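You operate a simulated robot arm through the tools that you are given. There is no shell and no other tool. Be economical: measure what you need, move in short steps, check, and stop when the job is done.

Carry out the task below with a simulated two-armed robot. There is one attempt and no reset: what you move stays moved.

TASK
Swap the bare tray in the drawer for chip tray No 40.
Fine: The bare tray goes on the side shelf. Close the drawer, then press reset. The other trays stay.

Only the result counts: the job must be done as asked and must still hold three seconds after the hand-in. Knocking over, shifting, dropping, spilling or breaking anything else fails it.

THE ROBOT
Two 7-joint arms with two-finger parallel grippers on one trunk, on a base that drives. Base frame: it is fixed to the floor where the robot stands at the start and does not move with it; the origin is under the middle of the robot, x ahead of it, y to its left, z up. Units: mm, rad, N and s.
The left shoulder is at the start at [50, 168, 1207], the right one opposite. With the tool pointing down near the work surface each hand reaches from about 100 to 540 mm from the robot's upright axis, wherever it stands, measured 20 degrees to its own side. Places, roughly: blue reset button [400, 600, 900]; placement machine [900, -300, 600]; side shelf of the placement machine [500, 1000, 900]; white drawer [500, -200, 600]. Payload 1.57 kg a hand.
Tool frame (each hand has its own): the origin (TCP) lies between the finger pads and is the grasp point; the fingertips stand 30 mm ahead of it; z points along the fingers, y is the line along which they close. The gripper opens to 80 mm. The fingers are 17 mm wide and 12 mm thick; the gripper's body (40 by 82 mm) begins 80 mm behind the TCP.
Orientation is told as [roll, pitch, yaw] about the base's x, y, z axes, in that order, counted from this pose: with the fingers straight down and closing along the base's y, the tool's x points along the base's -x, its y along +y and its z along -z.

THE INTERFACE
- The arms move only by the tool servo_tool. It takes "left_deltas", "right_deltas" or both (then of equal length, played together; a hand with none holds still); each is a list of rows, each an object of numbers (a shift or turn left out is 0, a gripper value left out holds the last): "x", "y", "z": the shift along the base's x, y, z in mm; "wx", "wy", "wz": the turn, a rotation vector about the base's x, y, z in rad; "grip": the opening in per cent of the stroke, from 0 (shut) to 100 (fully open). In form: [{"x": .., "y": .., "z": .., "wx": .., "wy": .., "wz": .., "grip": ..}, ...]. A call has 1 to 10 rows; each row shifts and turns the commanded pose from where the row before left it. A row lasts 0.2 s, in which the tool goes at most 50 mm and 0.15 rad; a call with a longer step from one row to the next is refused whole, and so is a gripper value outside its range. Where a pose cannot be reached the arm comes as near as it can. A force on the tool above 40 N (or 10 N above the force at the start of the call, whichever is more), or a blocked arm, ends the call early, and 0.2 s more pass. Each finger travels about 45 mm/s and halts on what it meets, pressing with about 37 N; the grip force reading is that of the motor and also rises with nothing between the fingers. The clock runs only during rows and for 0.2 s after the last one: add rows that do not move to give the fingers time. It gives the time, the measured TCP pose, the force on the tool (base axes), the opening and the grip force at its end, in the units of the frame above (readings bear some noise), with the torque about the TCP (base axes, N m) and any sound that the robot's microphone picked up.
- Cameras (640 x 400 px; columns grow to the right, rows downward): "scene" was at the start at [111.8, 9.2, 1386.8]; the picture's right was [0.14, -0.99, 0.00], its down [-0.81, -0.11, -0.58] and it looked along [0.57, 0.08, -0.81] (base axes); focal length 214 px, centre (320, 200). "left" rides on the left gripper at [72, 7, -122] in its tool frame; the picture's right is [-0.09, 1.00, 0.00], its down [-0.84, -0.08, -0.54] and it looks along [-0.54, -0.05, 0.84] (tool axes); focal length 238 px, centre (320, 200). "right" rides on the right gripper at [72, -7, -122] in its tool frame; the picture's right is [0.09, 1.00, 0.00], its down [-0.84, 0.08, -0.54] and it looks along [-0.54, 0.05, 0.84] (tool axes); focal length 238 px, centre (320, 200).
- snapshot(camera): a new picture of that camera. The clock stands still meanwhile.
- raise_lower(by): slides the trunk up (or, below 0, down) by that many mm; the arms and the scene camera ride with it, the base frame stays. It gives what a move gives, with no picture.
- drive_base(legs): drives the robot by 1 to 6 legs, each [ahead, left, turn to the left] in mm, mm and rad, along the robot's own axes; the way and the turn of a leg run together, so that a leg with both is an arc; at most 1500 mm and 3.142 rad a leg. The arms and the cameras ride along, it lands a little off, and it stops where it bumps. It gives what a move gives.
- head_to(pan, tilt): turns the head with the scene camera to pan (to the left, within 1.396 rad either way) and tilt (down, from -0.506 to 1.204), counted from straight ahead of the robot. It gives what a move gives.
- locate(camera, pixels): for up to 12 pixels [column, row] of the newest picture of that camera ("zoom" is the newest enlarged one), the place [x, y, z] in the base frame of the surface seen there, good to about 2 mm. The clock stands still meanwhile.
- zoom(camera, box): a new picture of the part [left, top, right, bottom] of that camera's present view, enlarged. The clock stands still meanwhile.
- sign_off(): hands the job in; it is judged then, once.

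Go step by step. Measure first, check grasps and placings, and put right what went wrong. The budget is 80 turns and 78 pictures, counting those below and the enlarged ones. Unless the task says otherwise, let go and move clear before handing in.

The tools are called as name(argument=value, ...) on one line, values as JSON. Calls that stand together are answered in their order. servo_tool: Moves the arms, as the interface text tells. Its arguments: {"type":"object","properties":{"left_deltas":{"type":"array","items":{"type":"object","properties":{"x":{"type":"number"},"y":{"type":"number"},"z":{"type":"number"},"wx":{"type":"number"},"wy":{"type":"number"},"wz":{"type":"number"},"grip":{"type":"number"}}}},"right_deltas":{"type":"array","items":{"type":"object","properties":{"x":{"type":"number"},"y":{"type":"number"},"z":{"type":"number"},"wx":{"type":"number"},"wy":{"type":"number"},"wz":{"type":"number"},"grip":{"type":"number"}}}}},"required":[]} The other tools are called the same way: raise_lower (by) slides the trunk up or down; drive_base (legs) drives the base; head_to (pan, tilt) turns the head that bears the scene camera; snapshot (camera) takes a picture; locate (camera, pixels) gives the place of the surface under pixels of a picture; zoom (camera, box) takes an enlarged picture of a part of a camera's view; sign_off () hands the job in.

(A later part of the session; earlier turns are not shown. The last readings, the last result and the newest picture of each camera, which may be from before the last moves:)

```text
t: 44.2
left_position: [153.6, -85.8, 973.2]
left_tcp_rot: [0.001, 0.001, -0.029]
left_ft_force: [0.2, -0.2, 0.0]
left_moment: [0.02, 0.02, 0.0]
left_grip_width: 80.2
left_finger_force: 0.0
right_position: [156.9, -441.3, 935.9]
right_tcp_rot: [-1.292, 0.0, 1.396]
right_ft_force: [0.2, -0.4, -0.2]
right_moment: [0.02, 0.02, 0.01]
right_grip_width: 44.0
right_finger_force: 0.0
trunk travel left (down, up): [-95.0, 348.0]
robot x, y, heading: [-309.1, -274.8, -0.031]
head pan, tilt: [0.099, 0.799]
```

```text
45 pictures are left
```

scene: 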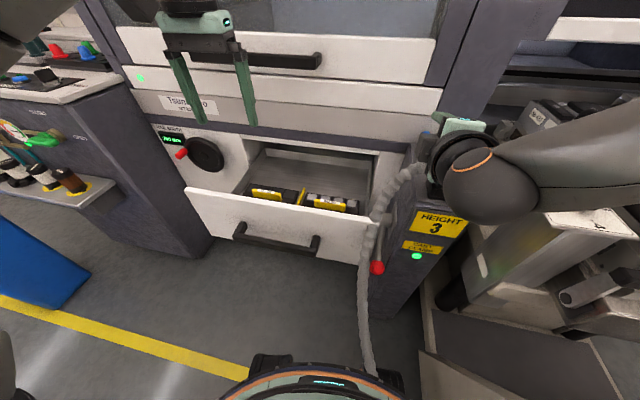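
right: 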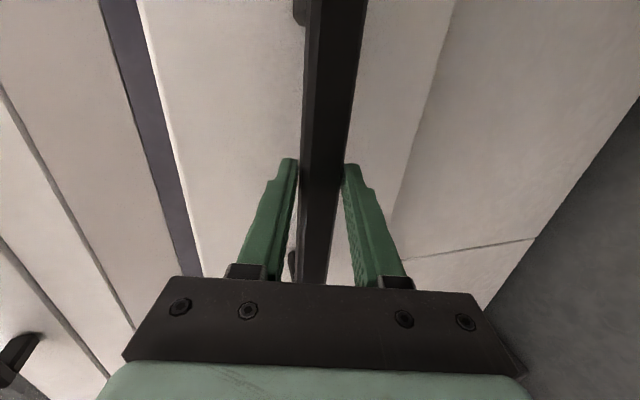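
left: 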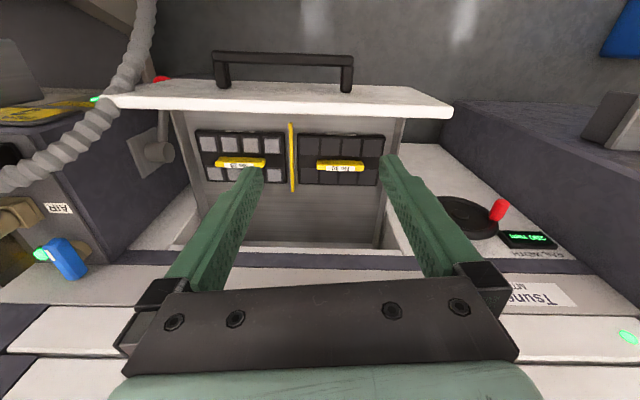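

The tray on the +y side (300-385, 133-185 in left view) has all dark pockets: it is the bare one; the other holds chips. Zoom and locate.

zoom(camera="left", box=[180, 100, 420, 250])

locate(camera="left", pixels=[[318, 161], [362, 162], [340, 161], [340, 168], [302, 136], [382, 137], [301, 182], [376, 184], [292, 126], [295, 188], [340, 200], [340, 105]])

locate(camera="scene", pixels=[[254, 190], [280, 196], [265, 192], [303, 198], [301, 190], [190, 190], [375, 220]])

```text
2.67 times, centred on (300, 175) of left
```

zoom: 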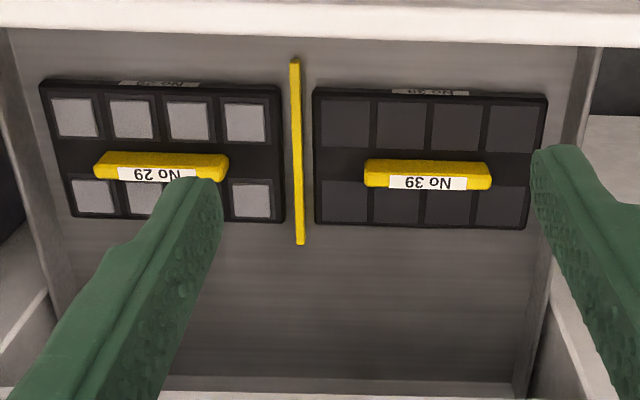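

```text
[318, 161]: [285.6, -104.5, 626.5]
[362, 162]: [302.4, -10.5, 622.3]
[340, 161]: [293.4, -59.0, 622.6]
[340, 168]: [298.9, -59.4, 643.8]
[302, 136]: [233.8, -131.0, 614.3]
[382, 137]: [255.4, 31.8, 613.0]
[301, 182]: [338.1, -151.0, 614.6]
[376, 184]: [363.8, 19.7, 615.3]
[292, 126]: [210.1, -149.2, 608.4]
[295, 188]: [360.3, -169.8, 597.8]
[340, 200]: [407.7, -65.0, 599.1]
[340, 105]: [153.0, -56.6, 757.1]
```

```text
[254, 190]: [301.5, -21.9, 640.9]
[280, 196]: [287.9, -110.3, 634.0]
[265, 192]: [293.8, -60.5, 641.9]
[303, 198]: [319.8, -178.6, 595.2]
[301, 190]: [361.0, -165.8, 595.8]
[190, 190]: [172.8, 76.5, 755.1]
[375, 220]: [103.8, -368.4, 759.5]
```

Bare tray No 39: centre (298,-58), handle top z≈644, turned 0.16 rad. I'll yaw the left hand by -1.70 so it closes across the handle, pull the right hand back, then drive 100 mm ahead.

servo_tool(left_deltas=[{"wz": -0.143}, {"wz": -0.143}, {"wz": -0.143}, {"wz": -0.143}, {"wz": -0.143}, {"wz": -0.143}, {"wz": -0.143}, {"wz": -0.143}, {"wz": -0.143}, {"wz": -0.143}], right_deltas=[{"x": -15}, {"x": -15}, {"x": -15}, {"x": -15}, {"x": -15}, {"x": -15}, {"x": -15}, {}, {}, {}])

drive_base(legs=[[100, 0, 0]])

servo_tool(left_deltas=[{"wz": -0.14}, {"wz": -0.131}, {}])

snapshot(camera="left")

```text
t: 46.4
left_position: [152.8, -86.4, 974.7]
left_tcp_rot: [0.0, 0.0, -1.461]
left_ft_force: [0.6, 0.6, -0.1]
left_moment: [0.0, 0.05, 0.03]
left_grip_width: 80.0
left_finger_force: 0.1
right_position: [88.4, -415.2, 951.2]
right_tcp_rot: [-1.291, 0.001, 1.395]
right_ft_force: [0.0, -0.3, 0.0]
right_moment: [-0.02, 0.01, -0.02]
right_grip_width: 44.0
right_finger_force: 0.1
right hand out of reach, approached as far as the arm can: row 4, 5, 6, 7
trunk travel left (down, up): [-95.0, 348.0]
robot x, y, heading: [-312.5, -271.5, -0.03]
head pan, tilt: [0.099, 0.799]
```

```text
t: 47.5
left_position: [251.2, -89.3, 974.2]
left_tcp_rot: [-0.001, 0.001, -1.462]
left_ft_force: [0.9, 0.3, 0.1]
left_moment: [0.0, 0.01, 0.03]
left_grip_width: 79.9
left_finger_force: 0.1
right_position: [185.7, -420.0, 952.7]
right_tcp_rot: [-1.29, 0.003, 1.393]
right_ft_force: [0.6, 0.9, -1.1]
right_moment: [-0.02, -0.03, -0.01]
right_grip_width: 43.8
right_finger_force: 0.1
trunk travel left (down, up): [-95.0, 348.0]
robot x, y, heading: [-213.5, -275.2, -0.027]
head pan, tilt: [0.099, 0.799]
```

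```text
t: 48.4
left_position: [250.8, -88.6, 973.7]
left_tcp_rot: [-0.001, 0.0, -1.733]
left_ft_force: [-0.2, 0.3, 0.4]
left_moment: [0.02, 0.01, 0.01]
left_grip_width: 79.9
left_finger_force: 0.0
right_position: [185.2, -420.5, 952.3]
right_tcp_rot: [-1.289, 0.0, 1.391]
right_ft_force: [-0.5, -0.3, -0.3]
right_moment: [-0.01, 0.06, 0.0]
right_grip_width: 44.0
right_finger_force: 0.0
trunk travel left (down, up): [-95.0, 348.0]
robot x, y, heading: [-211.4, -274.7, -0.033]
head pan, tilt: [0.099, 0.799]
```

```text
43 pictures are left
```

left: 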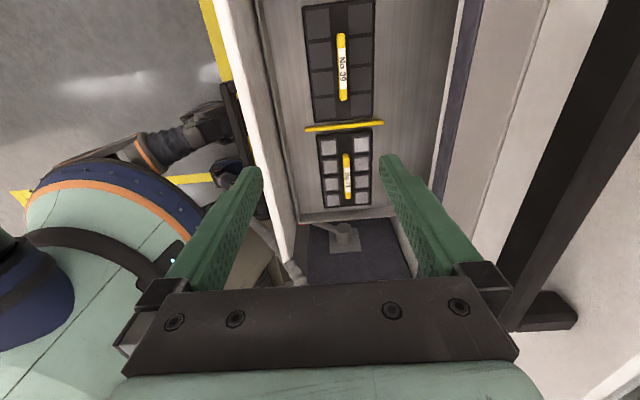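

Good view: tray 39's handle runs from (341,35) to (343,98). Locating handle and tray edges precisely.

locate(camera="left", pixels=[[341, 36], [343, 97], [342, 66], [338, 40], [339, 95], [345, 40], [347, 95], [304, 10], [313, 120], [372, 112], [373, 20], [254, 100]])

zoom(camera="left", box=[260, 0, 420, 130])

```text
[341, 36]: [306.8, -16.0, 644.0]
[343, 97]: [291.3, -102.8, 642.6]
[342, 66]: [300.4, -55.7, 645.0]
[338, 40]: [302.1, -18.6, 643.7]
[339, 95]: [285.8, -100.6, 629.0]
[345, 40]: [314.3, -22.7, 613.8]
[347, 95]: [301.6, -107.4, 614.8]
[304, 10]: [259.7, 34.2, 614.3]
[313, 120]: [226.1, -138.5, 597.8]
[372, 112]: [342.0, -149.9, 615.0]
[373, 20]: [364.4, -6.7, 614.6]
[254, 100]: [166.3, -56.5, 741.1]
```

```text
3.08 times, centred on (340, 65) of left
```

zoom: 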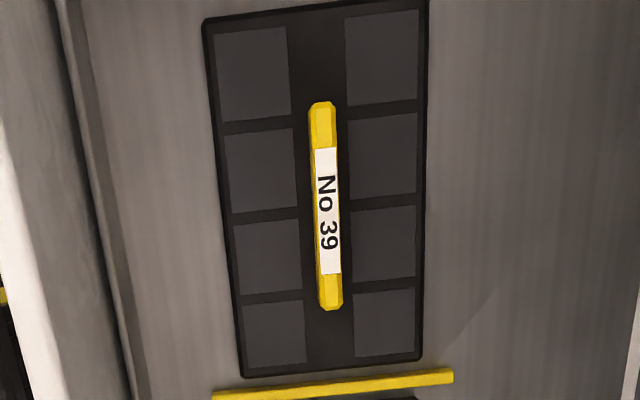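

Handle centre is (300,-58), top 644. I'll descend over it in two stages and close.

servo_tool(left_deltas=[{"x": 17, "y": 11, "z": -10, "grip": 75}, {"x": 17, "y": 11, "z": -35}, {"x": 15, "y": 9, "z": -40}, {"z": -40}, {"z": -40}, {"z": -40}, {"z": -40}, {"z": -29}, {}])

snapshot(camera="left")

```text
t: 50.4
left_position: [299.5, -56.3, 697.8]
left_tcp_rot: [-0.001, 0.001, -1.732]
left_ft_force: [0.5, 1.7, 0.1]
left_moment: [0.01, 0.0, 0.0]
left_grip_width: 60.1
left_finger_force: 0.2
right_position: [185.0, -419.5, 951.9]
right_tcp_rot: [-1.29, 0.002, 1.392]
right_ft_force: [-0.8, 0.8, -0.3]
right_moment: [0.03, -0.01, 0.0]
right_grip_width: 43.8
right_finger_force: 0.1
trunk travel left (down, up): [-95.0, 348.0]
robot x, y, heading: [-213.4, -278.6, -0.028]
head pan, tilt: [0.099, 0.799]
```

```text
41 pictures are left
```

left: 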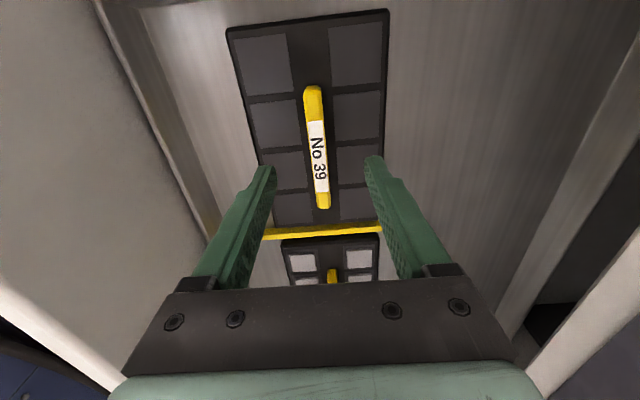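

The handle is centred between the fingers (column 318 at row 157). Going down 50 mm and closing.

servo_tool(left_deltas=[{"z": -20, "y": 2}, {"z": -20}, {"z": -10}, {}, {"grip": 0}, {}, {}, {}, {}])

servo_tool(left_deltas=[{"z": 10}, {"z": 20}, {"z": 20}, {}])

snapshot(camera="left")

```text
t: 52.4
left_position: [288.2, -46.4, 657.3]
left_tcp_rot: [0.002, -0.003, -1.732]
left_ft_force: [-0.9, 0.0, 0.7]
left_moment: [0.01, 0.06, 0.03]
left_grip_width: 12.3
left_finger_force: 29.2
left hand out of reach, approached as far as the arm can: row 1, 2, 3
right_position: [185.9, -419.9, 952.0]
right_tcp_rot: [-1.287, 0.001, 1.395]
right_ft_force: [-0.8, 0.4, -0.5]
right_moment: [-0.01, -0.03, -0.01]
right_grip_width: 44.2
right_finger_force: 0.0
trunk travel left (down, up): [-95.0, 348.0]
robot x, y, heading: [-212.7, -276.4, -0.034]
head pan, tilt: [0.099, 0.799]
```

```text
t: 53.4
left_position: [286.8, -46.8, 709.9]
left_tcp_rot: [-0.001, 0.002, -1.731]
left_ft_force: [-0.3, -0.3, -1.4]
left_moment: [0.02, 0.01, 0.0]
left_grip_width: 12.8
left_finger_force: 28.9
right_position: [186.4, -420.2, 950.7]
right_tcp_rot: [-1.291, 0.001, 1.394]
right_ft_force: [0.5, -0.4, 0.5]
right_moment: [-0.02, 0.03, 0.03]
right_grip_width: 44.0
right_finger_force: 0.1
trunk travel left (down, up): [-95.0, 348.0]
robot x, y, heading: [-210.6, -278.4, -0.033]
head pan, tilt: [0.099, 0.799]
```

```text
40 pictures are left
```

left: 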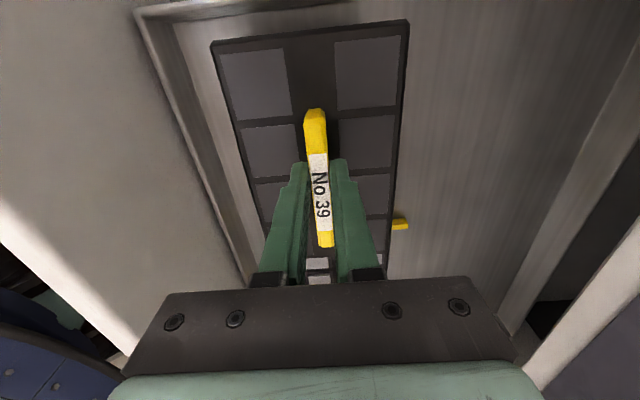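

Tray 39 is held (12.8 mm, lifted clear of the floor). I'll lift it above the drawer front and then drive back.

servo_tool(left_deltas=[{"z": 25}, {"z": 30}, {"z": 30}, {"z": 30}, {"z": 30}, {"z": 25}, {}])

drive_base(legs=[[-200, 0, 0]])

snapshot(camera="left")

```text
t: 55.0
left_position: [287.2, -44.7, 880.3]
left_tcp_rot: [0.001, 0.0, -1.734]
left_ft_force: [0.1, 0.5, -2.0]
left_moment: [0.03, 0.02, 0.01]
left_grip_width: 12.7
left_finger_force: 29.7
right_position: [186.3, -419.7, 951.3]
right_tcp_rot: [-1.29, 0.003, 1.394]
right_ft_force: [-0.2, 0.5, 0.1]
right_moment: [0.01, 0.0, -0.01]
right_grip_width: 44.0
right_finger_force: 0.1
trunk travel left (down, up): [-95.0, 348.0]
robot x, y, heading: [-212.7, -277.1, -0.033]
head pan, tilt: [0.099, 0.799]
```

```text
t: 56.5
left_position: [84.9, -36.4, 878.5]
left_tcp_rot: [0.0, 0.0, -1.726]
left_ft_force: [0.0, -0.2, -1.4]
left_moment: [0.02, 0.03, 0.0]
left_grip_width: 12.5
left_finger_force: 29.3
right_position: [-12.6, -412.1, 952.6]
right_tcp_rot: [-1.289, 0.001, 1.399]
right_ft_force: [0.1, -0.4, 0.1]
right_moment: [0.0, -0.03, 0.0]
right_grip_width: 44.0
right_finger_force: 0.1
trunk travel left (down, up): [-95.0, 348.0]
robot x, y, heading: [-413.5, -268.5, -0.026]
head pan, tilt: [0.099, 0.799]
```

```text
39 pictures are left
```

left: 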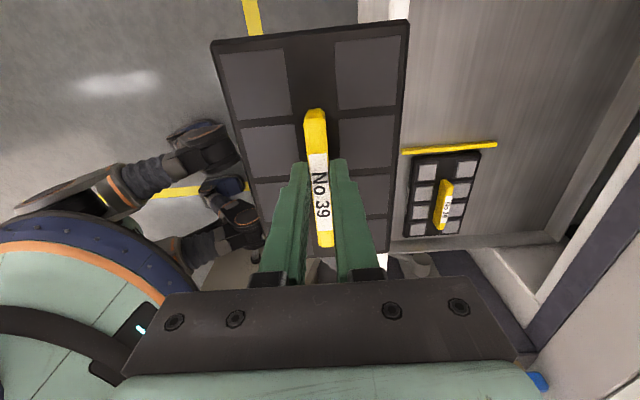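

Tray 39 held steady; the drawer keeps tray 29. I'll slide left along the aisle to y≈650 and raise the trunk by 200 mm.

drive_base(legs=[[0, 930, 0]])

raise_lower(by=210)

head_to(pan=0.5, tilt=0.8)

snapshot(camera="scene")

```text
t: 61.3
left_position: [111.0, 860.1, 881.0]
left_tcp_rot: [0.0, 0.001, -1.73]
left_ft_force: [-0.2, 0.5, -3.5]
left_moment: [0.06, -0.02, 0.0]
left_grip_width: 12.5
left_finger_force: 29.6
right_position: [11.4, 485.7, 952.5]
right_tcp_rot: [-1.29, 0.002, 1.394]
right_ft_force: [0.1, 0.6, 0.2]
right_moment: [0.01, -0.01, -0.03]
right_grip_width: 44.0
right_finger_force: 0.1
trunk travel left (down, up): [-95.0, 348.0]
robot x, y, heading: [-386.5, 628.7, -0.029]
head pan, tilt: [0.099, 0.799]
```

```text
t: 63.5
left_position: [111.5, 862.4, 1089.5]
left_tcp_rot: [0.0, -0.001, -1.73]
left_ft_force: [0.0, -0.3, -1.7]
left_moment: [0.02, 0.02, -0.01]
left_grip_width: 12.3
left_finger_force: 29.3
right_position: [11.3, 485.3, 1162.3]
right_tcp_rot: [-1.288, 0.002, 1.392]
right_ft_force: [0.2, 0.3, 0.2]
right_moment: [0.0, -0.01, 0.01]
right_grip_width: 43.7
right_finger_force: 0.0
trunk travel left (down, up): [-305.0, 138.0]
robot x, y, heading: [-388.0, 627.5, -0.031]
head pan, tilt: [0.099, 0.799]
```

```text
t: 64.4
left_position: [112.7, 861.3, 1090.5]
left_tcp_rot: [0.002, 0.0, -1.729]
left_ft_force: [-1.1, -0.2, -2.0]
left_moment: [0.0, 0.0, 0.0]
left_grip_width: 12.7
left_finger_force: 29.5
right_position: [13.4, 485.4, 1161.6]
right_tcp_rot: [-1.29, 0.001, 1.393]
right_ft_force: [0.0, -0.3, -0.3]
right_moment: [-0.01, 0.01, 0.02]
right_grip_width: 44.2
right_finger_force: 0.0
trunk travel left (down, up): [-305.0, 138.0]
robot x, y, heading: [-388.0, 627.6, -0.029]
head pan, tilt: [0.499, 0.799]
```

```text
38 pictures are left
```

scene: 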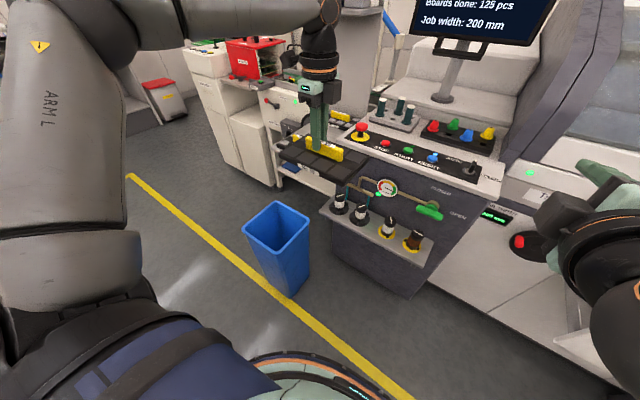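

Checking clearances for the right hand near the hood before driving in: locating hood, monitor and shelf points.

locate(camera="scene", pixels=[[575, 60], [550, 110], [525, 160], [600, 150], [470, 50], [412, 30], [362, 128], [484, 130], [433, 172], [335, 195], [415, 236], [290, 170]])

```text
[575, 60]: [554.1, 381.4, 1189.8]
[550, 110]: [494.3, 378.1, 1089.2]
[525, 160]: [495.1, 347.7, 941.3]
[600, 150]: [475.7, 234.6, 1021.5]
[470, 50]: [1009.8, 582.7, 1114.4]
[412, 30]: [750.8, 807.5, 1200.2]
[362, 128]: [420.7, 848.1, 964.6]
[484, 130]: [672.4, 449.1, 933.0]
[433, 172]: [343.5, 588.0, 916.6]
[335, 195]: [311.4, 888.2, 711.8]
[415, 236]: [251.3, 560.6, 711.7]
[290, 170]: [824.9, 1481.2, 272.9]
```

There is room (hood at x≥494 for y≤381). I'll draw the left hand in toward the robot's left, then turn right 0.42 rad and drive to about (75,710).

servo_tool(left_deltas=[{"x": -30, "y": 18}, {"x": -32, "y": 18}, {"x": -32, "y": 18}, {"x": -32, "y": 18}, {"x": -32, "y": 18}, {"x": -32, "y": 18}, {}])

drive_base(legs=[[0, 0, -0.42], [381, 275, 0]])

snapshot(camera="left")

snapshot(camera="scene")

```text
t: 66.0
left_position: [-77.9, 970.7, 1089.8]
left_tcp_rot: [-0.001, -0.001, -1.73]
left_ft_force: [0.5, 0.4, -2.6]
left_moment: [0.02, 0.04, 0.01]
left_grip_width: 12.1
left_finger_force: 29.7
right_position: [12.5, 485.5, 1161.5]
right_tcp_rot: [-1.29, 0.002, 1.395]
right_ft_force: [-0.2, 0.8, -0.5]
right_moment: [-0.03, -0.01, 0.01]
right_grip_width: 43.7
right_finger_force: 0.1
trunk travel left (down, up): [-305.0, 138.0]
robot x, y, heading: [-389.1, 626.5, -0.032]
head pan, tilt: [0.499, 0.799]
```

```text
t: 69.9
left_position: [449.8, 898.4, 1093.3]
left_tcp_rot: [0.002, 0.002, -2.143]
left_ft_force: [0.4, -0.7, -1.8]
left_moment: [0.0, 0.0, -0.03]
left_grip_width: 12.5
left_finger_force: 29.6
right_position: [337.5, 418.8, 1164.7]
right_tcp_rot: [-1.293, -0.002, 0.98]
right_ft_force: [0.9, -1.2, 0.0]
right_moment: [-0.01, -0.01, -0.01]
right_grip_width: 44.0
right_finger_force: 0.2
trunk travel left (down, up): [-305.0, 138.0]
robot x, y, heading: [31.9, 711.8, -0.444]
head pan, tilt: [0.499, 0.799]
stopped in leg 2: the robot was blocked; the commanded pose is now the measured one
```

```text
37 pictures are left
```

left: 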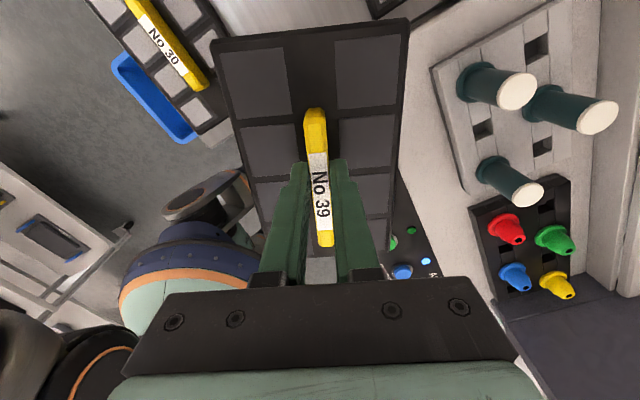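

```text
36 pictures are left
```

scene: 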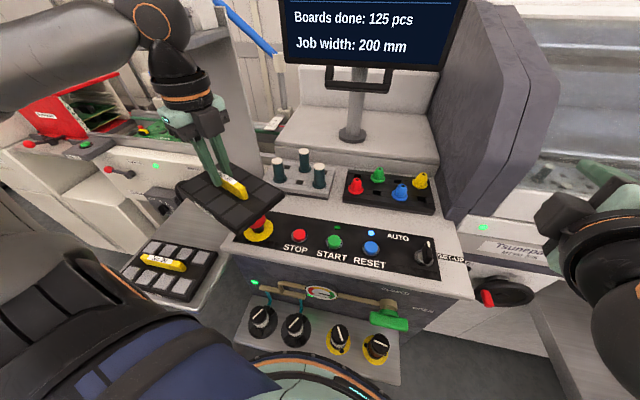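

The drive was blocked at (32,712). I'll check whether it was the bin or stand: locate the bin's rim and look down.

locate(camera="left", pixels=[[115, 65], [183, 140], [192, 128], [150, 75], [200, 250], [165, 205], [165, 30]])

head_to(pan=0.6, tilt=1.2)

snapshot(camera="scene")

```text
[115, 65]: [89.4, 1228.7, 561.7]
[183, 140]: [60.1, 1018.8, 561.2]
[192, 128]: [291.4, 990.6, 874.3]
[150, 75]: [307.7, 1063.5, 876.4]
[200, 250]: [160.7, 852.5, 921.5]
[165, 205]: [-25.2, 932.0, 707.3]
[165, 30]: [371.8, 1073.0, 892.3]
```

```text
t: 70.8
left_position: [449.2, 900.5, 1093.5]
left_tcp_rot: [0.009, 0.005, -2.143]
left_ft_force: [0.6, 0.1, -1.7]
left_moment: [0.03, 0.01, 0.04]
left_grip_width: 12.4
left_finger_force: 29.6
right_position: [335.5, 417.7, 1164.9]
right_tcp_rot: [-1.295, -0.003, 0.981]
right_ft_force: [0.6, 0.0, 0.4]
right_moment: [0.0, 0.0, 0.0]
right_grip_width: 43.8
right_finger_force: 0.1
trunk travel left (down, up): [-305.0, 138.0]
robot x, y, heading: [40.4, 710.8, -0.444]
head pan, tilt: [0.6, 1.201]
```

```text
35 pictures are left
```

scene: 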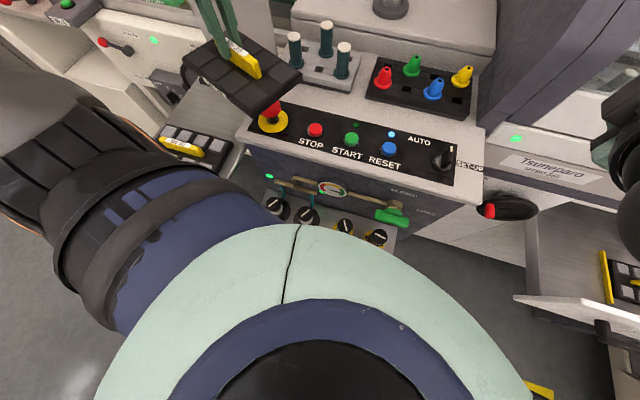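

The bin seems in place; the block most likely is a knee against the stand. Geometry says standing at about (35,790) facing right (-1.2 rad) gives the left arm reach to tray 40 with margin to the bin, so I back off, turn and step in.

drive_base(legs=[[-54, -26, 0], [0, 0, -0.756], [-52, 84, 0]])

snapshot(camera="left")

head_to(pan=1.396, tilt=0.85)

snapshot(camera="scene")

```text
t: 74.2
left_position: [423.4, 587.5, 1090.4]
left_tcp_rot: [0.0, -0.002, -2.883]
left_ft_force: [0.0, -0.6, -2.7]
left_moment: [0.0, -0.05, -0.03]
left_grip_width: 12.4
left_finger_force: 29.5
right_position: [16.8, 307.8, 1163.0]
right_tcp_rot: [-1.293, -0.001, 0.241]
right_ft_force: [0.5, 0.3, 0.1]
right_moment: [0.01, 0.02, 0.03]
right_grip_width: 43.9
right_finger_force: 0.0
trunk travel left (down, up): [-305.0, 138.0]
robot x, y, heading: [-13.8, 731.7, -1.18]
head pan, tilt: [0.6, 1.201]
stopped in leg 3: the robot was blocked; the commanded pose is now the measured one
```

```text
34 pictures are left
```

left: 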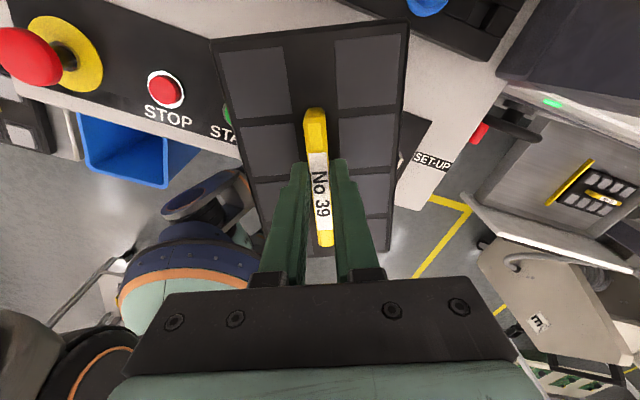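

```text
t: 75.3
left_position: [422.7, 588.8, 1090.5]
left_tcp_rot: [0.001, 0.003, -2.884]
left_ft_force: [-0.7, 0.2, -1.7]
left_moment: [0.02, -0.02, 0.03]
left_grip_width: 12.7
left_finger_force: 29.7
right_position: [14.8, 309.0, 1162.3]
right_tcp_rot: [-1.293, -0.001, 0.242]
right_ft_force: [-0.8, 0.2, 0.2]
right_moment: [-0.01, -0.02, 0.03]
right_grip_width: 44.1
right_finger_force: 0.0
trunk travel left (down, up): [-305.0, 138.0]
robot x, y, heading: [-8.9, 732.7, -1.181]
head pan, tilt: [1.396, 0.85]
```

```text
33 pictures are left
```

scene: 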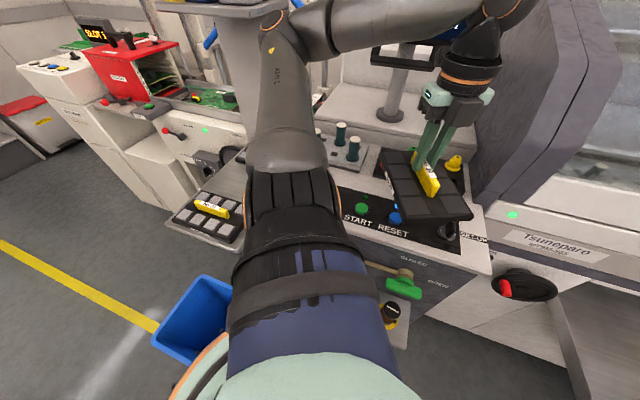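

Blocked again at (-10,732). I'll locate the elbow, the bin rim and the column to see what is touching.

locate(camera="scene", pixels=[[285, 60], [265, 140], [295, 15], [380, 25], [350, 270], [155, 340], [190, 362], [234, 286], [203, 276], [393, 325], [405, 60], [275, 30]])

zoom(camera="left", box=[60, 80, 300, 330])

```text
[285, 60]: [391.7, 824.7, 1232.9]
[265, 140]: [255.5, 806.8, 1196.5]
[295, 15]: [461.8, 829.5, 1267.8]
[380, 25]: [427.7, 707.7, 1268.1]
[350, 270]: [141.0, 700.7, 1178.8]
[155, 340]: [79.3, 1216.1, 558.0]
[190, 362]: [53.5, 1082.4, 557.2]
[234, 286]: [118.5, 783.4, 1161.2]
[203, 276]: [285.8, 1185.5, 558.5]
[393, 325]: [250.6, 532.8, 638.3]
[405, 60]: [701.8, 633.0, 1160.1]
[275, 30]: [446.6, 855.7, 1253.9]
```

```text
1.60 times, centred on (180, 205) of left
```

zoom: 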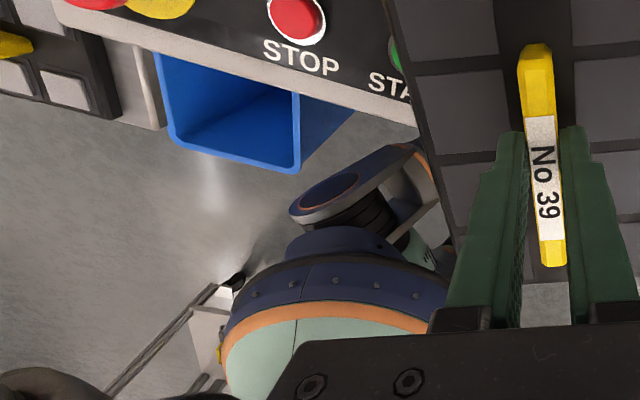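

The bin hasn't moved. A white cart leg appears just behind the torso in the left view around (124,258); locating it.

locate(camera="left", pixels=[[124, 257], [118, 268], [100, 285], [112, 250], [200, 190], [185, 200], [240, 175], [60, 320]])

locate(camera="zoom", pixels=[[235, 283], [210, 290], [205, 340], [330, 190], [415, 160], [430, 190], [300, 215], [420, 245]])

```text
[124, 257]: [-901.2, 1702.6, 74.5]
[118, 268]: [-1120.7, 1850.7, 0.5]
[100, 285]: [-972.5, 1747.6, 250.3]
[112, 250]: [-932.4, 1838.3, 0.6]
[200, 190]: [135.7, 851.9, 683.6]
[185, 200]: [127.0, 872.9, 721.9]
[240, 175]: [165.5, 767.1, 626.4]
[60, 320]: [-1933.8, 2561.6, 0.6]
```

```text
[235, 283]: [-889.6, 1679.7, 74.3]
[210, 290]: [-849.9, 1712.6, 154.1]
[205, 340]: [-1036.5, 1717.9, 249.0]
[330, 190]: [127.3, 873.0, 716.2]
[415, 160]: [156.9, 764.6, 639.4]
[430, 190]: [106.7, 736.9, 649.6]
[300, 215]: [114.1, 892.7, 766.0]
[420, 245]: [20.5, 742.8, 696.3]
```

The cart is far away; but the left elbow stands at about (455,840,1260), near the small shelf's height (z 1260). I'll look level at the elbow and that shelf.

head_to(pan=1.396, tilt=0.3)

snapshot(camera="scene")

locate(camera="scene", pixels=[[180, 165], [280, 165], [230, 160], [300, 180], [320, 150], [350, 190], [250, 150]])

```text
t: 76.3
left_position: [422.4, 586.7, 1090.5]
left_tcp_rot: [-0.001, 0.001, -2.884]
left_ft_force: [0.2, 0.1, -2.6]
left_moment: [0.01, -0.04, 0.01]
left_grip_width: 12.9
left_finger_force: 29.9
right_position: [14.7, 307.7, 1162.8]
right_tcp_rot: [-1.29, -0.002, 0.242]
right_ft_force: [0.1, 0.0, -0.4]
right_moment: [0.01, 0.03, -0.01]
right_grip_width: 44.2
right_finger_force: 0.1
trunk travel left (down, up): [-305.0, 138.0]
robot x, y, heading: [-15.1, 734.7, -1.185]
head pan, tilt: [1.396, 0.3]
```

```text
31 pictures are left
```

scene: 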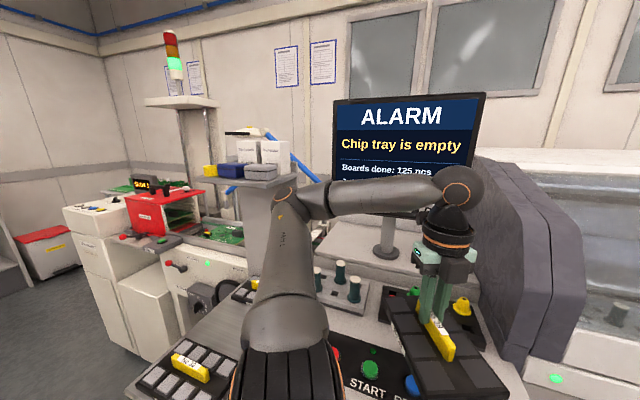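

```text
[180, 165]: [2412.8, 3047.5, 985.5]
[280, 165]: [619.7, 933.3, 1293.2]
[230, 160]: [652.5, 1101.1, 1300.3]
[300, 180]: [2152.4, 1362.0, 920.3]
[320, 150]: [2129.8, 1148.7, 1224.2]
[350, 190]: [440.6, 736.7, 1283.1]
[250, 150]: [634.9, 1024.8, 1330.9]
```

Nothing near the elbow; both stops happened about 300 mm from the bin's near corner, so the base needs ≥310 mm from the bin. I'll step away from the bin first and then toward +x, aiming for about (75,680).

drive_base(legs=[[49, -20, 0], [33, 81, 0]])

head_to(pan=1.396, tilt=0.7)

snapshot(camera="scene")

```text
t: 77.0
left_position: [424.3, 583.1, 1091.1]
left_tcp_rot: [-0.002, 0.001, -2.884]
left_ft_force: [0.8, 0.1, -1.6]
left_moment: [0.01, -0.01, -0.01]
left_grip_width: 12.6
left_finger_force: 29.6
right_position: [15.7, 304.5, 1162.1]
right_tcp_rot: [-1.294, 0.0, 0.24]
right_ft_force: [-0.1, -0.7, -0.7]
right_moment: [-0.01, -0.03, -0.01]
right_grip_width: 44.1
right_finger_force: 0.1
trunk travel left (down, up): [-305.0, 138.0]
robot x, y, heading: [-15.9, 724.7, -1.185]
head pan, tilt: [1.396, 0.3]
stopped in leg 1: the robot was blocked; the commanded pose is now the measured one
```

```text
t: 77.8
left_position: [422.4, 583.9, 1090.6]
left_tcp_rot: [-0.003, 0.001, -2.882]
left_ft_force: [-0.9, 0.5, -2.0]
left_moment: [-0.02, -0.02, 0.01]
left_grip_width: 12.5
left_finger_force: 29.7
right_position: [15.7, 304.8, 1163.0]
right_tcp_rot: [-1.292, 0.0, 0.241]
right_ft_force: [-0.1, -0.1, 0.4]
right_moment: [0.01, -0.07, -0.01]
right_grip_width: 44.0
right_finger_force: 0.1
trunk travel left (down, up): [-305.0, 138.0]
robot x, y, heading: [-15.7, 724.2, -1.183]
head pan, tilt: [1.396, 0.7]
```

```text
30 pictures are left
```

scene: 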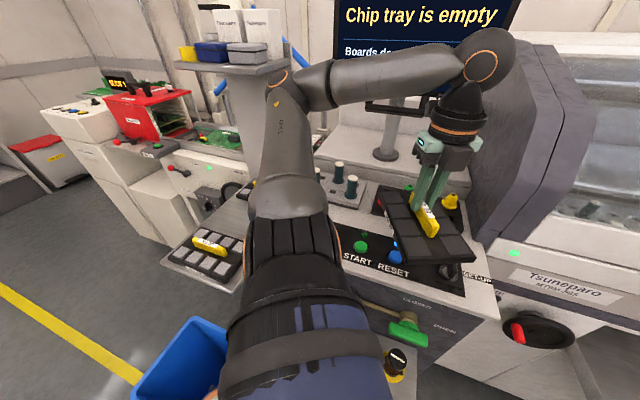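

Blocked also moving away in -y, so something else is touching. I'll tilt the right hand down so its camera can view the legs and the space in front of them.

servo_tool(right_deltas=[{"wx": 0.139, "wy": 0.0345}, {"wx": 0.139, "wy": 0.0345}, {"wx": 0.139, "wy": 0.0345}, {"wx": 0.139, "wy": 0.0345}, {"wx": 0.139, "wy": 0.0345}, {"wx": 0.139, "wy": 0.0345}, {"wx": 0.139, "wy": 0.0345}, {"wx": 0.139, "wy": 0.0345}, {"wx": 0.139, "wy": 0.0345}])

snapshot(camera="right")

```text
t: 79.8
left_position: [421.0, 583.4, 1091.8]
left_tcp_rot: [-0.001, 0.001, -2.883]
left_ft_force: [0.5, -1.1, -2.4]
left_moment: [0.01, -0.01, -0.03]
left_grip_width: 12.4
left_finger_force: 29.9
right_position: [13.9, 365.2, 1141.8]
right_tcp_rot: [-0.243, -0.002, 0.233]
right_ft_force: [0.5, 0.3, -0.5]
right_moment: [-0.03, 0.0, 0.05]
right_grip_width: 43.7
right_finger_force: 0.0
right hand out of reach, approached as far as the arm can: row 4, 5, 6, 7, 8, 9
trunk travel left (down, up): [-305.0, 138.0]
robot x, y, heading: [-17.4, 727.6, -1.18]
head pan, tilt: [1.396, 0.7]
```

```text
29 pictures are left
```

right: 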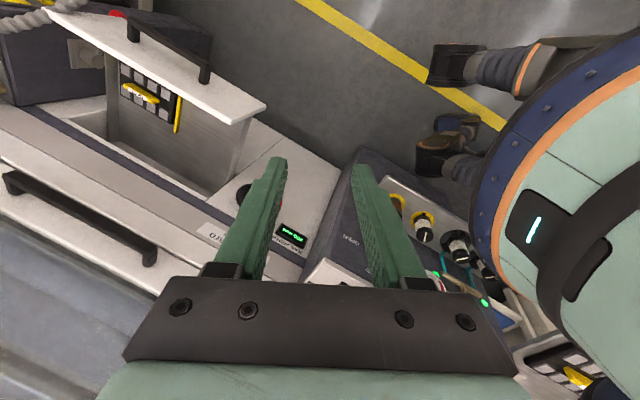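

Now the left knee (445,155) and torso ring are seen close to the knob shelf (385-500,180-300). Locating these.

locate(camera="right", pixels=[[425, 152], [420, 172], [455, 122], [447, 160], [388, 177], [425, 186], [450, 205], [422, 228], [455, 245], [473, 225], [470, 165], [440, 60]])

zoom(camera="right", box=[340, 80, 560, 330])

```text
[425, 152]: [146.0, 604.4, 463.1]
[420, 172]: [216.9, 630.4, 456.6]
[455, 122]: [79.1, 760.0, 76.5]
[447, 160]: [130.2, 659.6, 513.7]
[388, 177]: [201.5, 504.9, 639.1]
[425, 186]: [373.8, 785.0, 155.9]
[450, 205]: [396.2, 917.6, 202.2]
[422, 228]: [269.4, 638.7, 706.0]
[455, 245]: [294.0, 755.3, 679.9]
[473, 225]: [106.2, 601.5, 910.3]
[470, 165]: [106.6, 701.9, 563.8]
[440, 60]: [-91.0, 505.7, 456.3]
```

```text
1.60 times, centred on (450, 205) of right
```

zoom: 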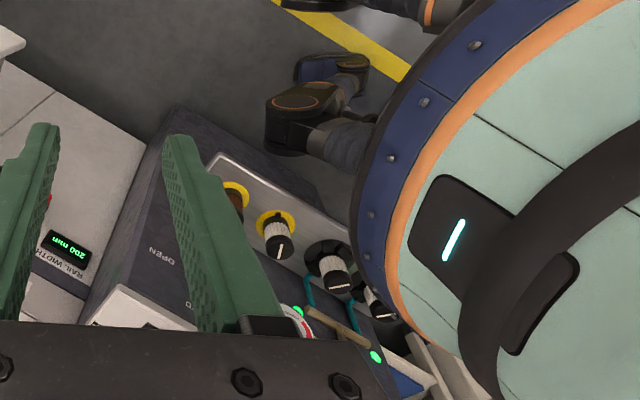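

The legs show no contact. The elbow (285,85) and the small shelf's corner (290,65) overlap in the scene view; I'll zoom there and measure depth.

zoom(camera="scene", box=[170, 0, 490, 200])

locate(camera="scene", pixels=[[286, 66], [260, 72], [180, 64], [280, 80], [270, 95], [295, 85], [305, 100], [340, 105], [330, 70], [310, 80], [265, 60], [240, 100]])

```text
2.00 times, centred on (330, 100) of scene
```

zoom: 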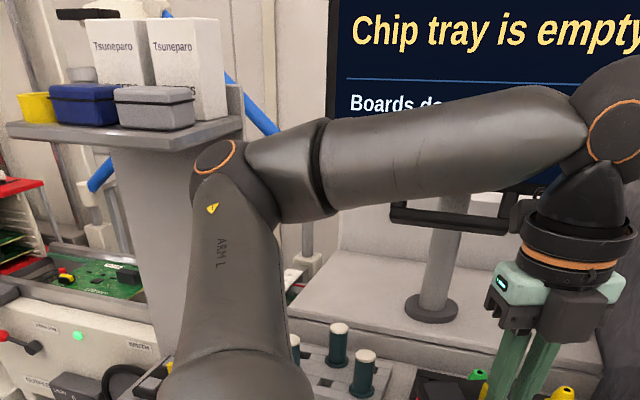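

```text
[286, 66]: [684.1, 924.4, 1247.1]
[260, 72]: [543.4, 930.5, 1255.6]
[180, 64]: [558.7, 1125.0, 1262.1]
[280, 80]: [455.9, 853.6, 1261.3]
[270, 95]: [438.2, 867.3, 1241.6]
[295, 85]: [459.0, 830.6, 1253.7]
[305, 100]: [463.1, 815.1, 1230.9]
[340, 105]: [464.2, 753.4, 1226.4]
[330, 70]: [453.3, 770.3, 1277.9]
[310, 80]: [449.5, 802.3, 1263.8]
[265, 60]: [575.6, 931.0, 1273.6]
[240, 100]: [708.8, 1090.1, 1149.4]
```

No clear contact there either (≈60 mm gap). I'll test by retreating straight away from the stand (-x) 80 mm.

drive_base(legs=[[-30, -74, 0]])

snapshot(camera="right")

```text
t: 80.9
left_position: [342.9, 584.2, 1088.6]
left_tcp_rot: [-0.002, -0.001, -2.88]
left_ft_force: [0.5, -0.5, -1.4]
left_moment: [0.02, -0.03, 0.0]
left_grip_width: 12.1
left_finger_force: 29.6
right_position: [-65.4, 365.0, 1140.9]
right_tcp_rot: [-0.245, 0.003, 0.235]
right_ft_force: [-0.3, -0.3, -0.6]
right_moment: [0.03, -0.06, 0.01]
right_grip_width: 44.0
right_finger_force: 0.1
trunk travel left (down, up): [-305.0, 138.0]
robot x, y, heading: [-96.4, 725.2, -1.182]
head pan, tilt: [1.396, 0.7]
```

```text
26 pictures are left
```

right: 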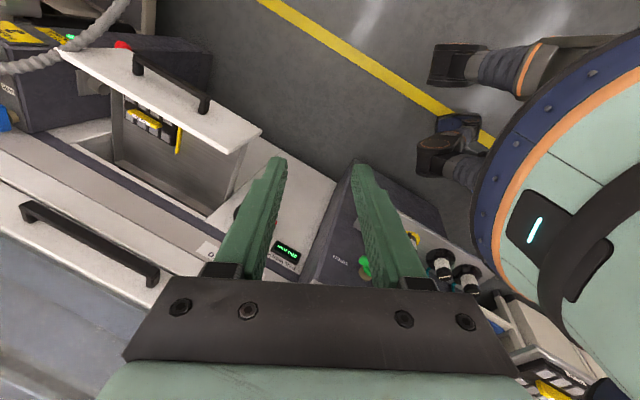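

Retreating -x worked, so the obstacle is the stand/knob shelf (a knee touched it). Facing fully right (-1.57) makes the left side slimmer, so I turn there, bring the tray to my left at its proper yaw, then step in.

drive_base(legs=[[0, 0, -0.388]])

servo_tool(left_deltas=[{"wz": 0.145, "y": 20}, {"wz": 0.145, "y": 20}, {"wz": 0.145, "y": 20}, {"wz": 0.145, "y": 20}, {"wz": 0.145, "y": 20}, {"wz": 0.145, "y": 20}, {"wz": 0.145, "y": 20}, {"wz": 0.145, "y": 20}, {"wz": 0.145, "y": 20}, {"wz": 0.145, "y": 20}])

drive_base(legs=[[-110, 0, 0], [0, 125, 0]])

```text
t: 82.5
left_position: [257.6, 430.0, 1089.1]
left_tcp_rot: [-0.002, 0.0, 3.014]
left_ft_force: [0.0, -0.5, -1.9]
left_moment: [0.01, -0.05, 0.0]
left_grip_width: 12.5
left_finger_force: 29.4
right_position: [-201.9, 380.8, 1141.4]
right_tcp_rot: [-0.243, 0.002, -0.151]
right_ft_force: [0.3, 0.3, 0.2]
right_moment: [-0.03, -0.01, 0.01]
right_grip_width: 44.1
right_finger_force: 0.0
trunk travel left (down, up): [-305.0, 138.0]
robot x, y, heading: [-92.5, 726.5, -1.566]
head pan, tilt: [1.396, 0.7]
```

```text
t: 84.7
left_position: [263.0, 627.9, 1096.0]
left_tcp_rot: [-0.003, -0.002, -1.818]
left_ft_force: [0.5, 0.2, -1.8]
left_moment: [0.02, -0.02, -0.01]
left_grip_width: 12.4
left_finger_force: 29.6
left hand out of reach, approached as far as the arm can: row 9, 10
right_position: [-202.2, 380.5, 1140.4]
right_tcp_rot: [-0.244, 0.001, -0.152]
right_ft_force: [-0.1, -0.2, 1.0]
right_moment: [-0.04, 0.01, 0.01]
right_grip_width: 44.2
right_finger_force: 0.1
trunk travel left (down, up): [-305.0, 138.0]
robot x, y, heading: [-95.8, 728.3, -1.565]
head pan, tilt: [1.396, 0.7]
```

```text
t: 85.8
left_position: [260.5, 679.0, 1097.1]
left_tcp_rot: [-0.003, -0.002, -1.823]
left_ft_force: [-0.1, 0.5, -1.7]
left_moment: [0.02, -0.04, 0.01]
left_grip_width: 12.6
left_finger_force: 29.5
right_position: [-208.5, 435.7, 1141.9]
right_tcp_rot: [-0.245, 0.0, -0.157]
right_ft_force: [-0.3, 0.4, 0.9]
right_moment: [0.02, -0.03, 0.01]
right_grip_width: 43.9
right_finger_force: 0.1
trunk travel left (down, up): [-305.0, 138.0]
robot x, y, heading: [-99.5, 782.8, -1.572]
head pan, tilt: [1.396, 0.7]
stopped in leg 1: the robot was blocked; the commanded pose is now the measured one
```

Blocked while backing in +y; that may be the bin. Checking the bin's place now.

head_to(pan=1.396, tilt=0.95)

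snapshot(camera="left")

```text
t: 86.6
left_position: [260.1, 678.4, 1096.2]
left_tcp_rot: [-0.005, -0.001, -1.825]
left_ft_force: [0.0, 0.3, -1.4]
left_moment: [0.04, -0.01, -0.01]
left_grip_width: 12.3
left_finger_force: 29.6
right_position: [-208.4, 436.1, 1142.7]
right_tcp_rot: [-0.248, 0.0, -0.157]
right_ft_force: [-0.3, 0.9, 0.1]
right_moment: [-0.02, -0.01, -0.03]
right_grip_width: 44.1
right_finger_force: 0.0
trunk travel left (down, up): [-305.0, 138.0]
robot x, y, heading: [-99.1, 781.2, -1.576]
head pan, tilt: [1.396, 0.949]
```

```text
25 pictures are left
```

left: 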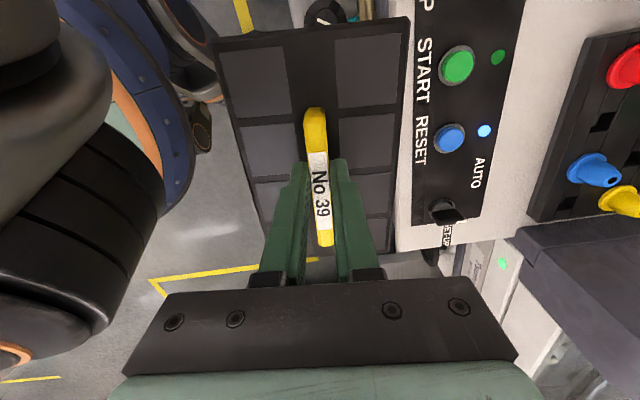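

The bin isn't in this view; taking the scene view.

snapshot(camera="scene")

```text
24 pictures are left
```

scene: 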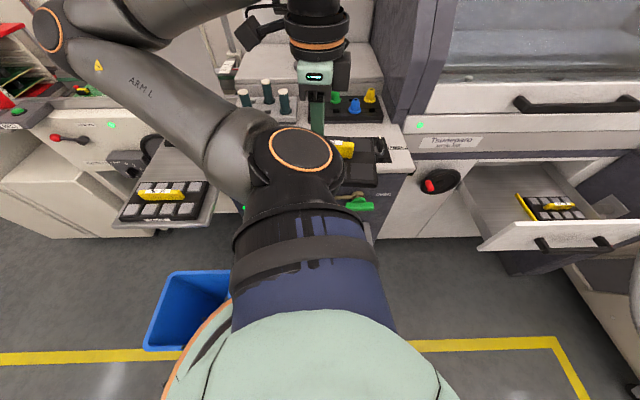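

locate(camera="scene", pixels=[[172, 274], [148, 345], [228, 272], [186, 349], [190, 272], [155, 320], [50, 30], [100, 66], [185, 350]])

```text
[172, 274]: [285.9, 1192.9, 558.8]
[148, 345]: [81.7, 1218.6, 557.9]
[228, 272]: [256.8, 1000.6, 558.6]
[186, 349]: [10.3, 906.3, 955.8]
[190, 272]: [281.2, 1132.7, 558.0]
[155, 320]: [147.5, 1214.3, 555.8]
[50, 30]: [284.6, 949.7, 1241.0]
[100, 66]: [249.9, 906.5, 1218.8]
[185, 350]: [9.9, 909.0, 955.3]
```

The bin is unmoved. The stops fit a knee at the stand and a long heel (~235 mm back) at the bin, so a pose near (28,785) with heading about -0.55 keeps both clear. Moving away, turning back and stepping in.

drive_base(legs=[[45, 0, 0], [0, 0, 1.02], [84, 105, 0]])

servo_tool(left_deltas=[{"wz": -0.13}, {"wz": -0.13}, {"wz": -0.13}, {"wz": -0.13}, {"wz": -0.13}, {"wz": -0.13}, {"wz": -0.13}])

```text
t: 90.8
left_position: [244.5, 1005.5, 1096.4]
left_tcp_rot: [-0.004, 0.0, -0.796]
left_ft_force: [-0.1, -0.1, -1.3]
left_moment: [0.03, 0.02, -0.01]
left_grip_width: 12.5
left_finger_force: 29.5
right_position: [210.5, 478.7, 1141.9]
right_tcp_rot: [-0.246, 0.0, 0.873]
right_ft_force: [0.2, -0.1, -0.1]
right_moment: [0.0, 0.0, -0.02]
right_grip_width: 44.0
right_finger_force: 0.0
trunk travel left (down, up): [-305.0, 138.0]
robot x, y, heading: [-29.0, 752.0, -0.544]
head pan, tilt: [1.396, 0.949]
stopped in leg 3: the robot was blocked; the commanded pose is now the measured one
```

```text
t: 92.4
left_position: [244.5, 1005.6, 1095.4]
left_tcp_rot: [-0.003, -0.002, -1.707]
left_ft_force: [0.3, -0.5, -1.3]
left_moment: [0.01, 0.01, -0.02]
left_grip_width: 12.6
left_finger_force: 29.5
right_position: [211.9, 479.5, 1141.3]
right_tcp_rot: [-0.247, 0.0, 0.873]
right_ft_force: [-0.4, 0.1, 0.8]
right_moment: [0.02, 0.0, 0.01]
right_grip_width: 44.2
right_finger_force: 0.1
trunk travel left (down, up): [-305.0, 138.0]
robot x, y, heading: [-30.6, 752.8, -0.55]
head pan, tilt: [1.396, 0.949]
```

Blocked again ~280 mm from the bin corner, so the base simply needs ≥290 mm from the bin. I'll take the pose that worked before, (34,715,-0.45); from there I place No 39 close behind No 30 and can draw No 40 nearer if needed.

drive_base(legs=[[22, -36, 0], [0, 0, 0.1], [55, 32, 0]])

servo_tool(left_deltas=[{"wz": -0.12}])

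snapshot(camera="left")

```text
t: 94.4
left_position: [274.4, 994.6, 1097.6]
left_tcp_rot: [0.003, -0.002, -1.604]
left_ft_force: [-0.5, -0.2, -2.0]
left_moment: [0.03, 0.0, 0.01]
left_grip_width: 12.3
left_finger_force: 29.2
right_position: [294.1, 468.0, 1142.7]
right_tcp_rot: [-0.254, -0.002, 0.974]
right_ft_force: [0.0, 1.0, -0.2]
right_moment: [0.0, 0.05, 0.02]
right_grip_width: 44.0
right_finger_force: 0.0
trunk travel left (down, up): [-305.0, 138.0]
robot x, y, heading: [32.7, 715.0, -0.445]
head pan, tilt: [1.396, 0.949]
```

```text
t: 94.8
left_position: [274.9, 994.0, 1097.5]
left_tcp_rot: [0.0, 0.001, -1.727]
left_ft_force: [0.3, 0.3, -1.6]
left_moment: [0.0, 0.01, 0.03]
left_grip_width: 12.4
left_finger_force: 29.7
right_position: [295.3, 467.0, 1144.2]
right_tcp_rot: [-0.251, -0.001, 0.976]
right_ft_force: [-0.2, -0.4, -0.1]
right_moment: [-0.05, 0.03, 0.0]
right_grip_width: 44.2
right_finger_force: 0.0
trunk travel left (down, up): [-305.0, 138.0]
robot x, y, heading: [30.3, 715.9, -0.446]
head pan, tilt: [1.396, 0.949]
```

```text
23 pictures are left
```

left: 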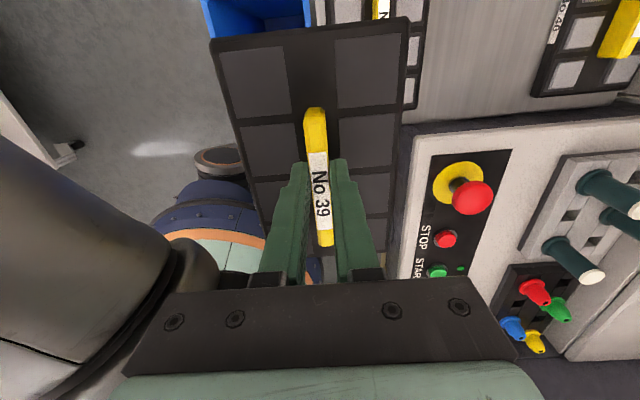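

At (32,715) without blocking, with a good view of the shelf: No 30 behind my tray, No 40 at (580,50). Locating edges of the shelf, trays, and the held tray.

locate(camera="left", pixels=[[428, 10], [412, 107], [531, 92], [548, 30], [612, 100], [480, 60], [440, 118], [300, 28], [406, 22], [389, 248], [602, 40], [640, 98]])

zoom(camera="left", box=[380, 0, 640, 140])

```text
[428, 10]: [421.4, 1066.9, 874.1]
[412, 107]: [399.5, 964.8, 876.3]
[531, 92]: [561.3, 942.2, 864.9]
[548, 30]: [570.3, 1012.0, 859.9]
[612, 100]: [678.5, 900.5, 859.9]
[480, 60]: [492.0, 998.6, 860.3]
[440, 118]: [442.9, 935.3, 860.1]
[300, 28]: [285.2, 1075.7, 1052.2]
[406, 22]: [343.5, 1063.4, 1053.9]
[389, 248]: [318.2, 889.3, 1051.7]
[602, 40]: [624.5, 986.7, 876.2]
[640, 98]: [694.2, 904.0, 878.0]
```

```text
2.46 times, centred on (510, 70) of left
```

zoom: 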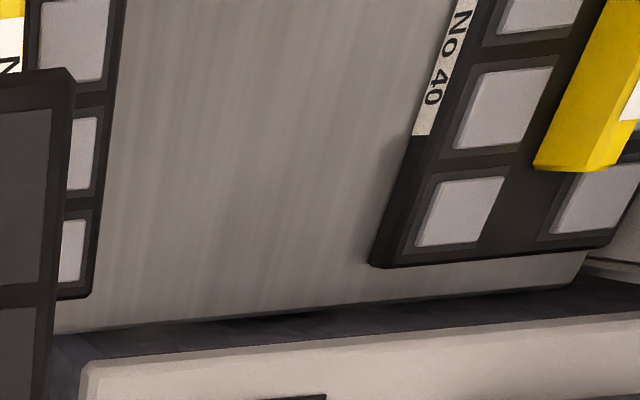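

Target for No 39's centre is about (478,1038), 12 mm behind No 30. I move over at height, lower behind No 30's handle, and check.

servo_tool(left_deltas=[{"x": 31, "y": 10}, {"x": 31, "y": 10}, {"x": 31, "y": 10}, {"x": 31, "y": 10}, {"x": 31, "y": 11}, {"z": -35}, {"z": -35}, {"z": -35}, {"z": -30}, {}])

servo_tool(left_deltas=[{"x": 17, "y": -2}, {"x": 17, "y": -2}, {"x": 16, "y": -2}, {}])

snapshot(camera="left")

```text
t: 97.0
left_position: [428.7, 1048.2, 964.1]
left_tcp_rot: [0.001, -0.003, -1.727]
left_ft_force: [0.1, -0.1, -2.5]
left_moment: [-0.01, 0.0, 0.02]
left_grip_width: 12.6
left_finger_force: 29.3
right_position: [294.3, 467.5, 1142.6]
right_tcp_rot: [-0.251, -0.002, 0.975]
right_ft_force: [0.7, -0.6, 0.2]
right_moment: [0.01, -0.01, -0.03]
right_grip_width: 43.8
right_finger_force: 0.0
trunk travel left (down, up): [-305.0, 138.0]
robot x, y, heading: [35.0, 711.4, -0.447]
head pan, tilt: [1.396, 0.949]
```

```text
t: 98.0
left_position: [480.8, 1039.4, 965.2]
left_tcp_rot: [0.001, -0.001, -1.728]
left_ft_force: [0.3, -0.1, -1.7]
left_moment: [0.03, -0.01, 0.0]
left_grip_width: 12.4
left_finger_force: 29.0
right_position: [293.7, 467.1, 1143.4]
right_tcp_rot: [-0.25, -0.001, 0.972]
right_ft_force: [0.4, 0.7, -0.6]
right_moment: [0.0, -0.02, 0.01]
right_grip_width: 44.2
right_finger_force: 0.0
trunk travel left (down, up): [-305.0, 138.0]
robot x, y, heading: [38.8, 714.3, -0.447]
head pan, tilt: [1.396, 0.949]
```

```text
21 pictures are left
```

left: 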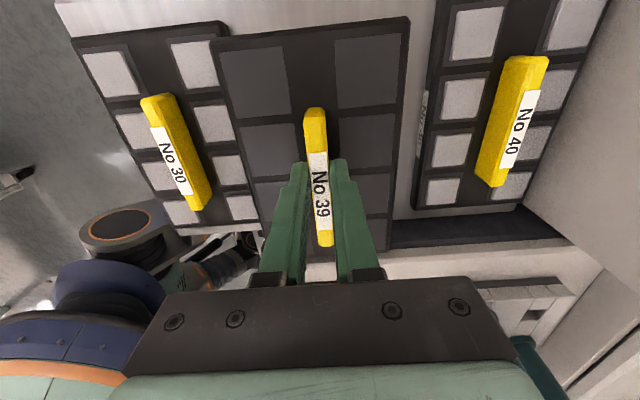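

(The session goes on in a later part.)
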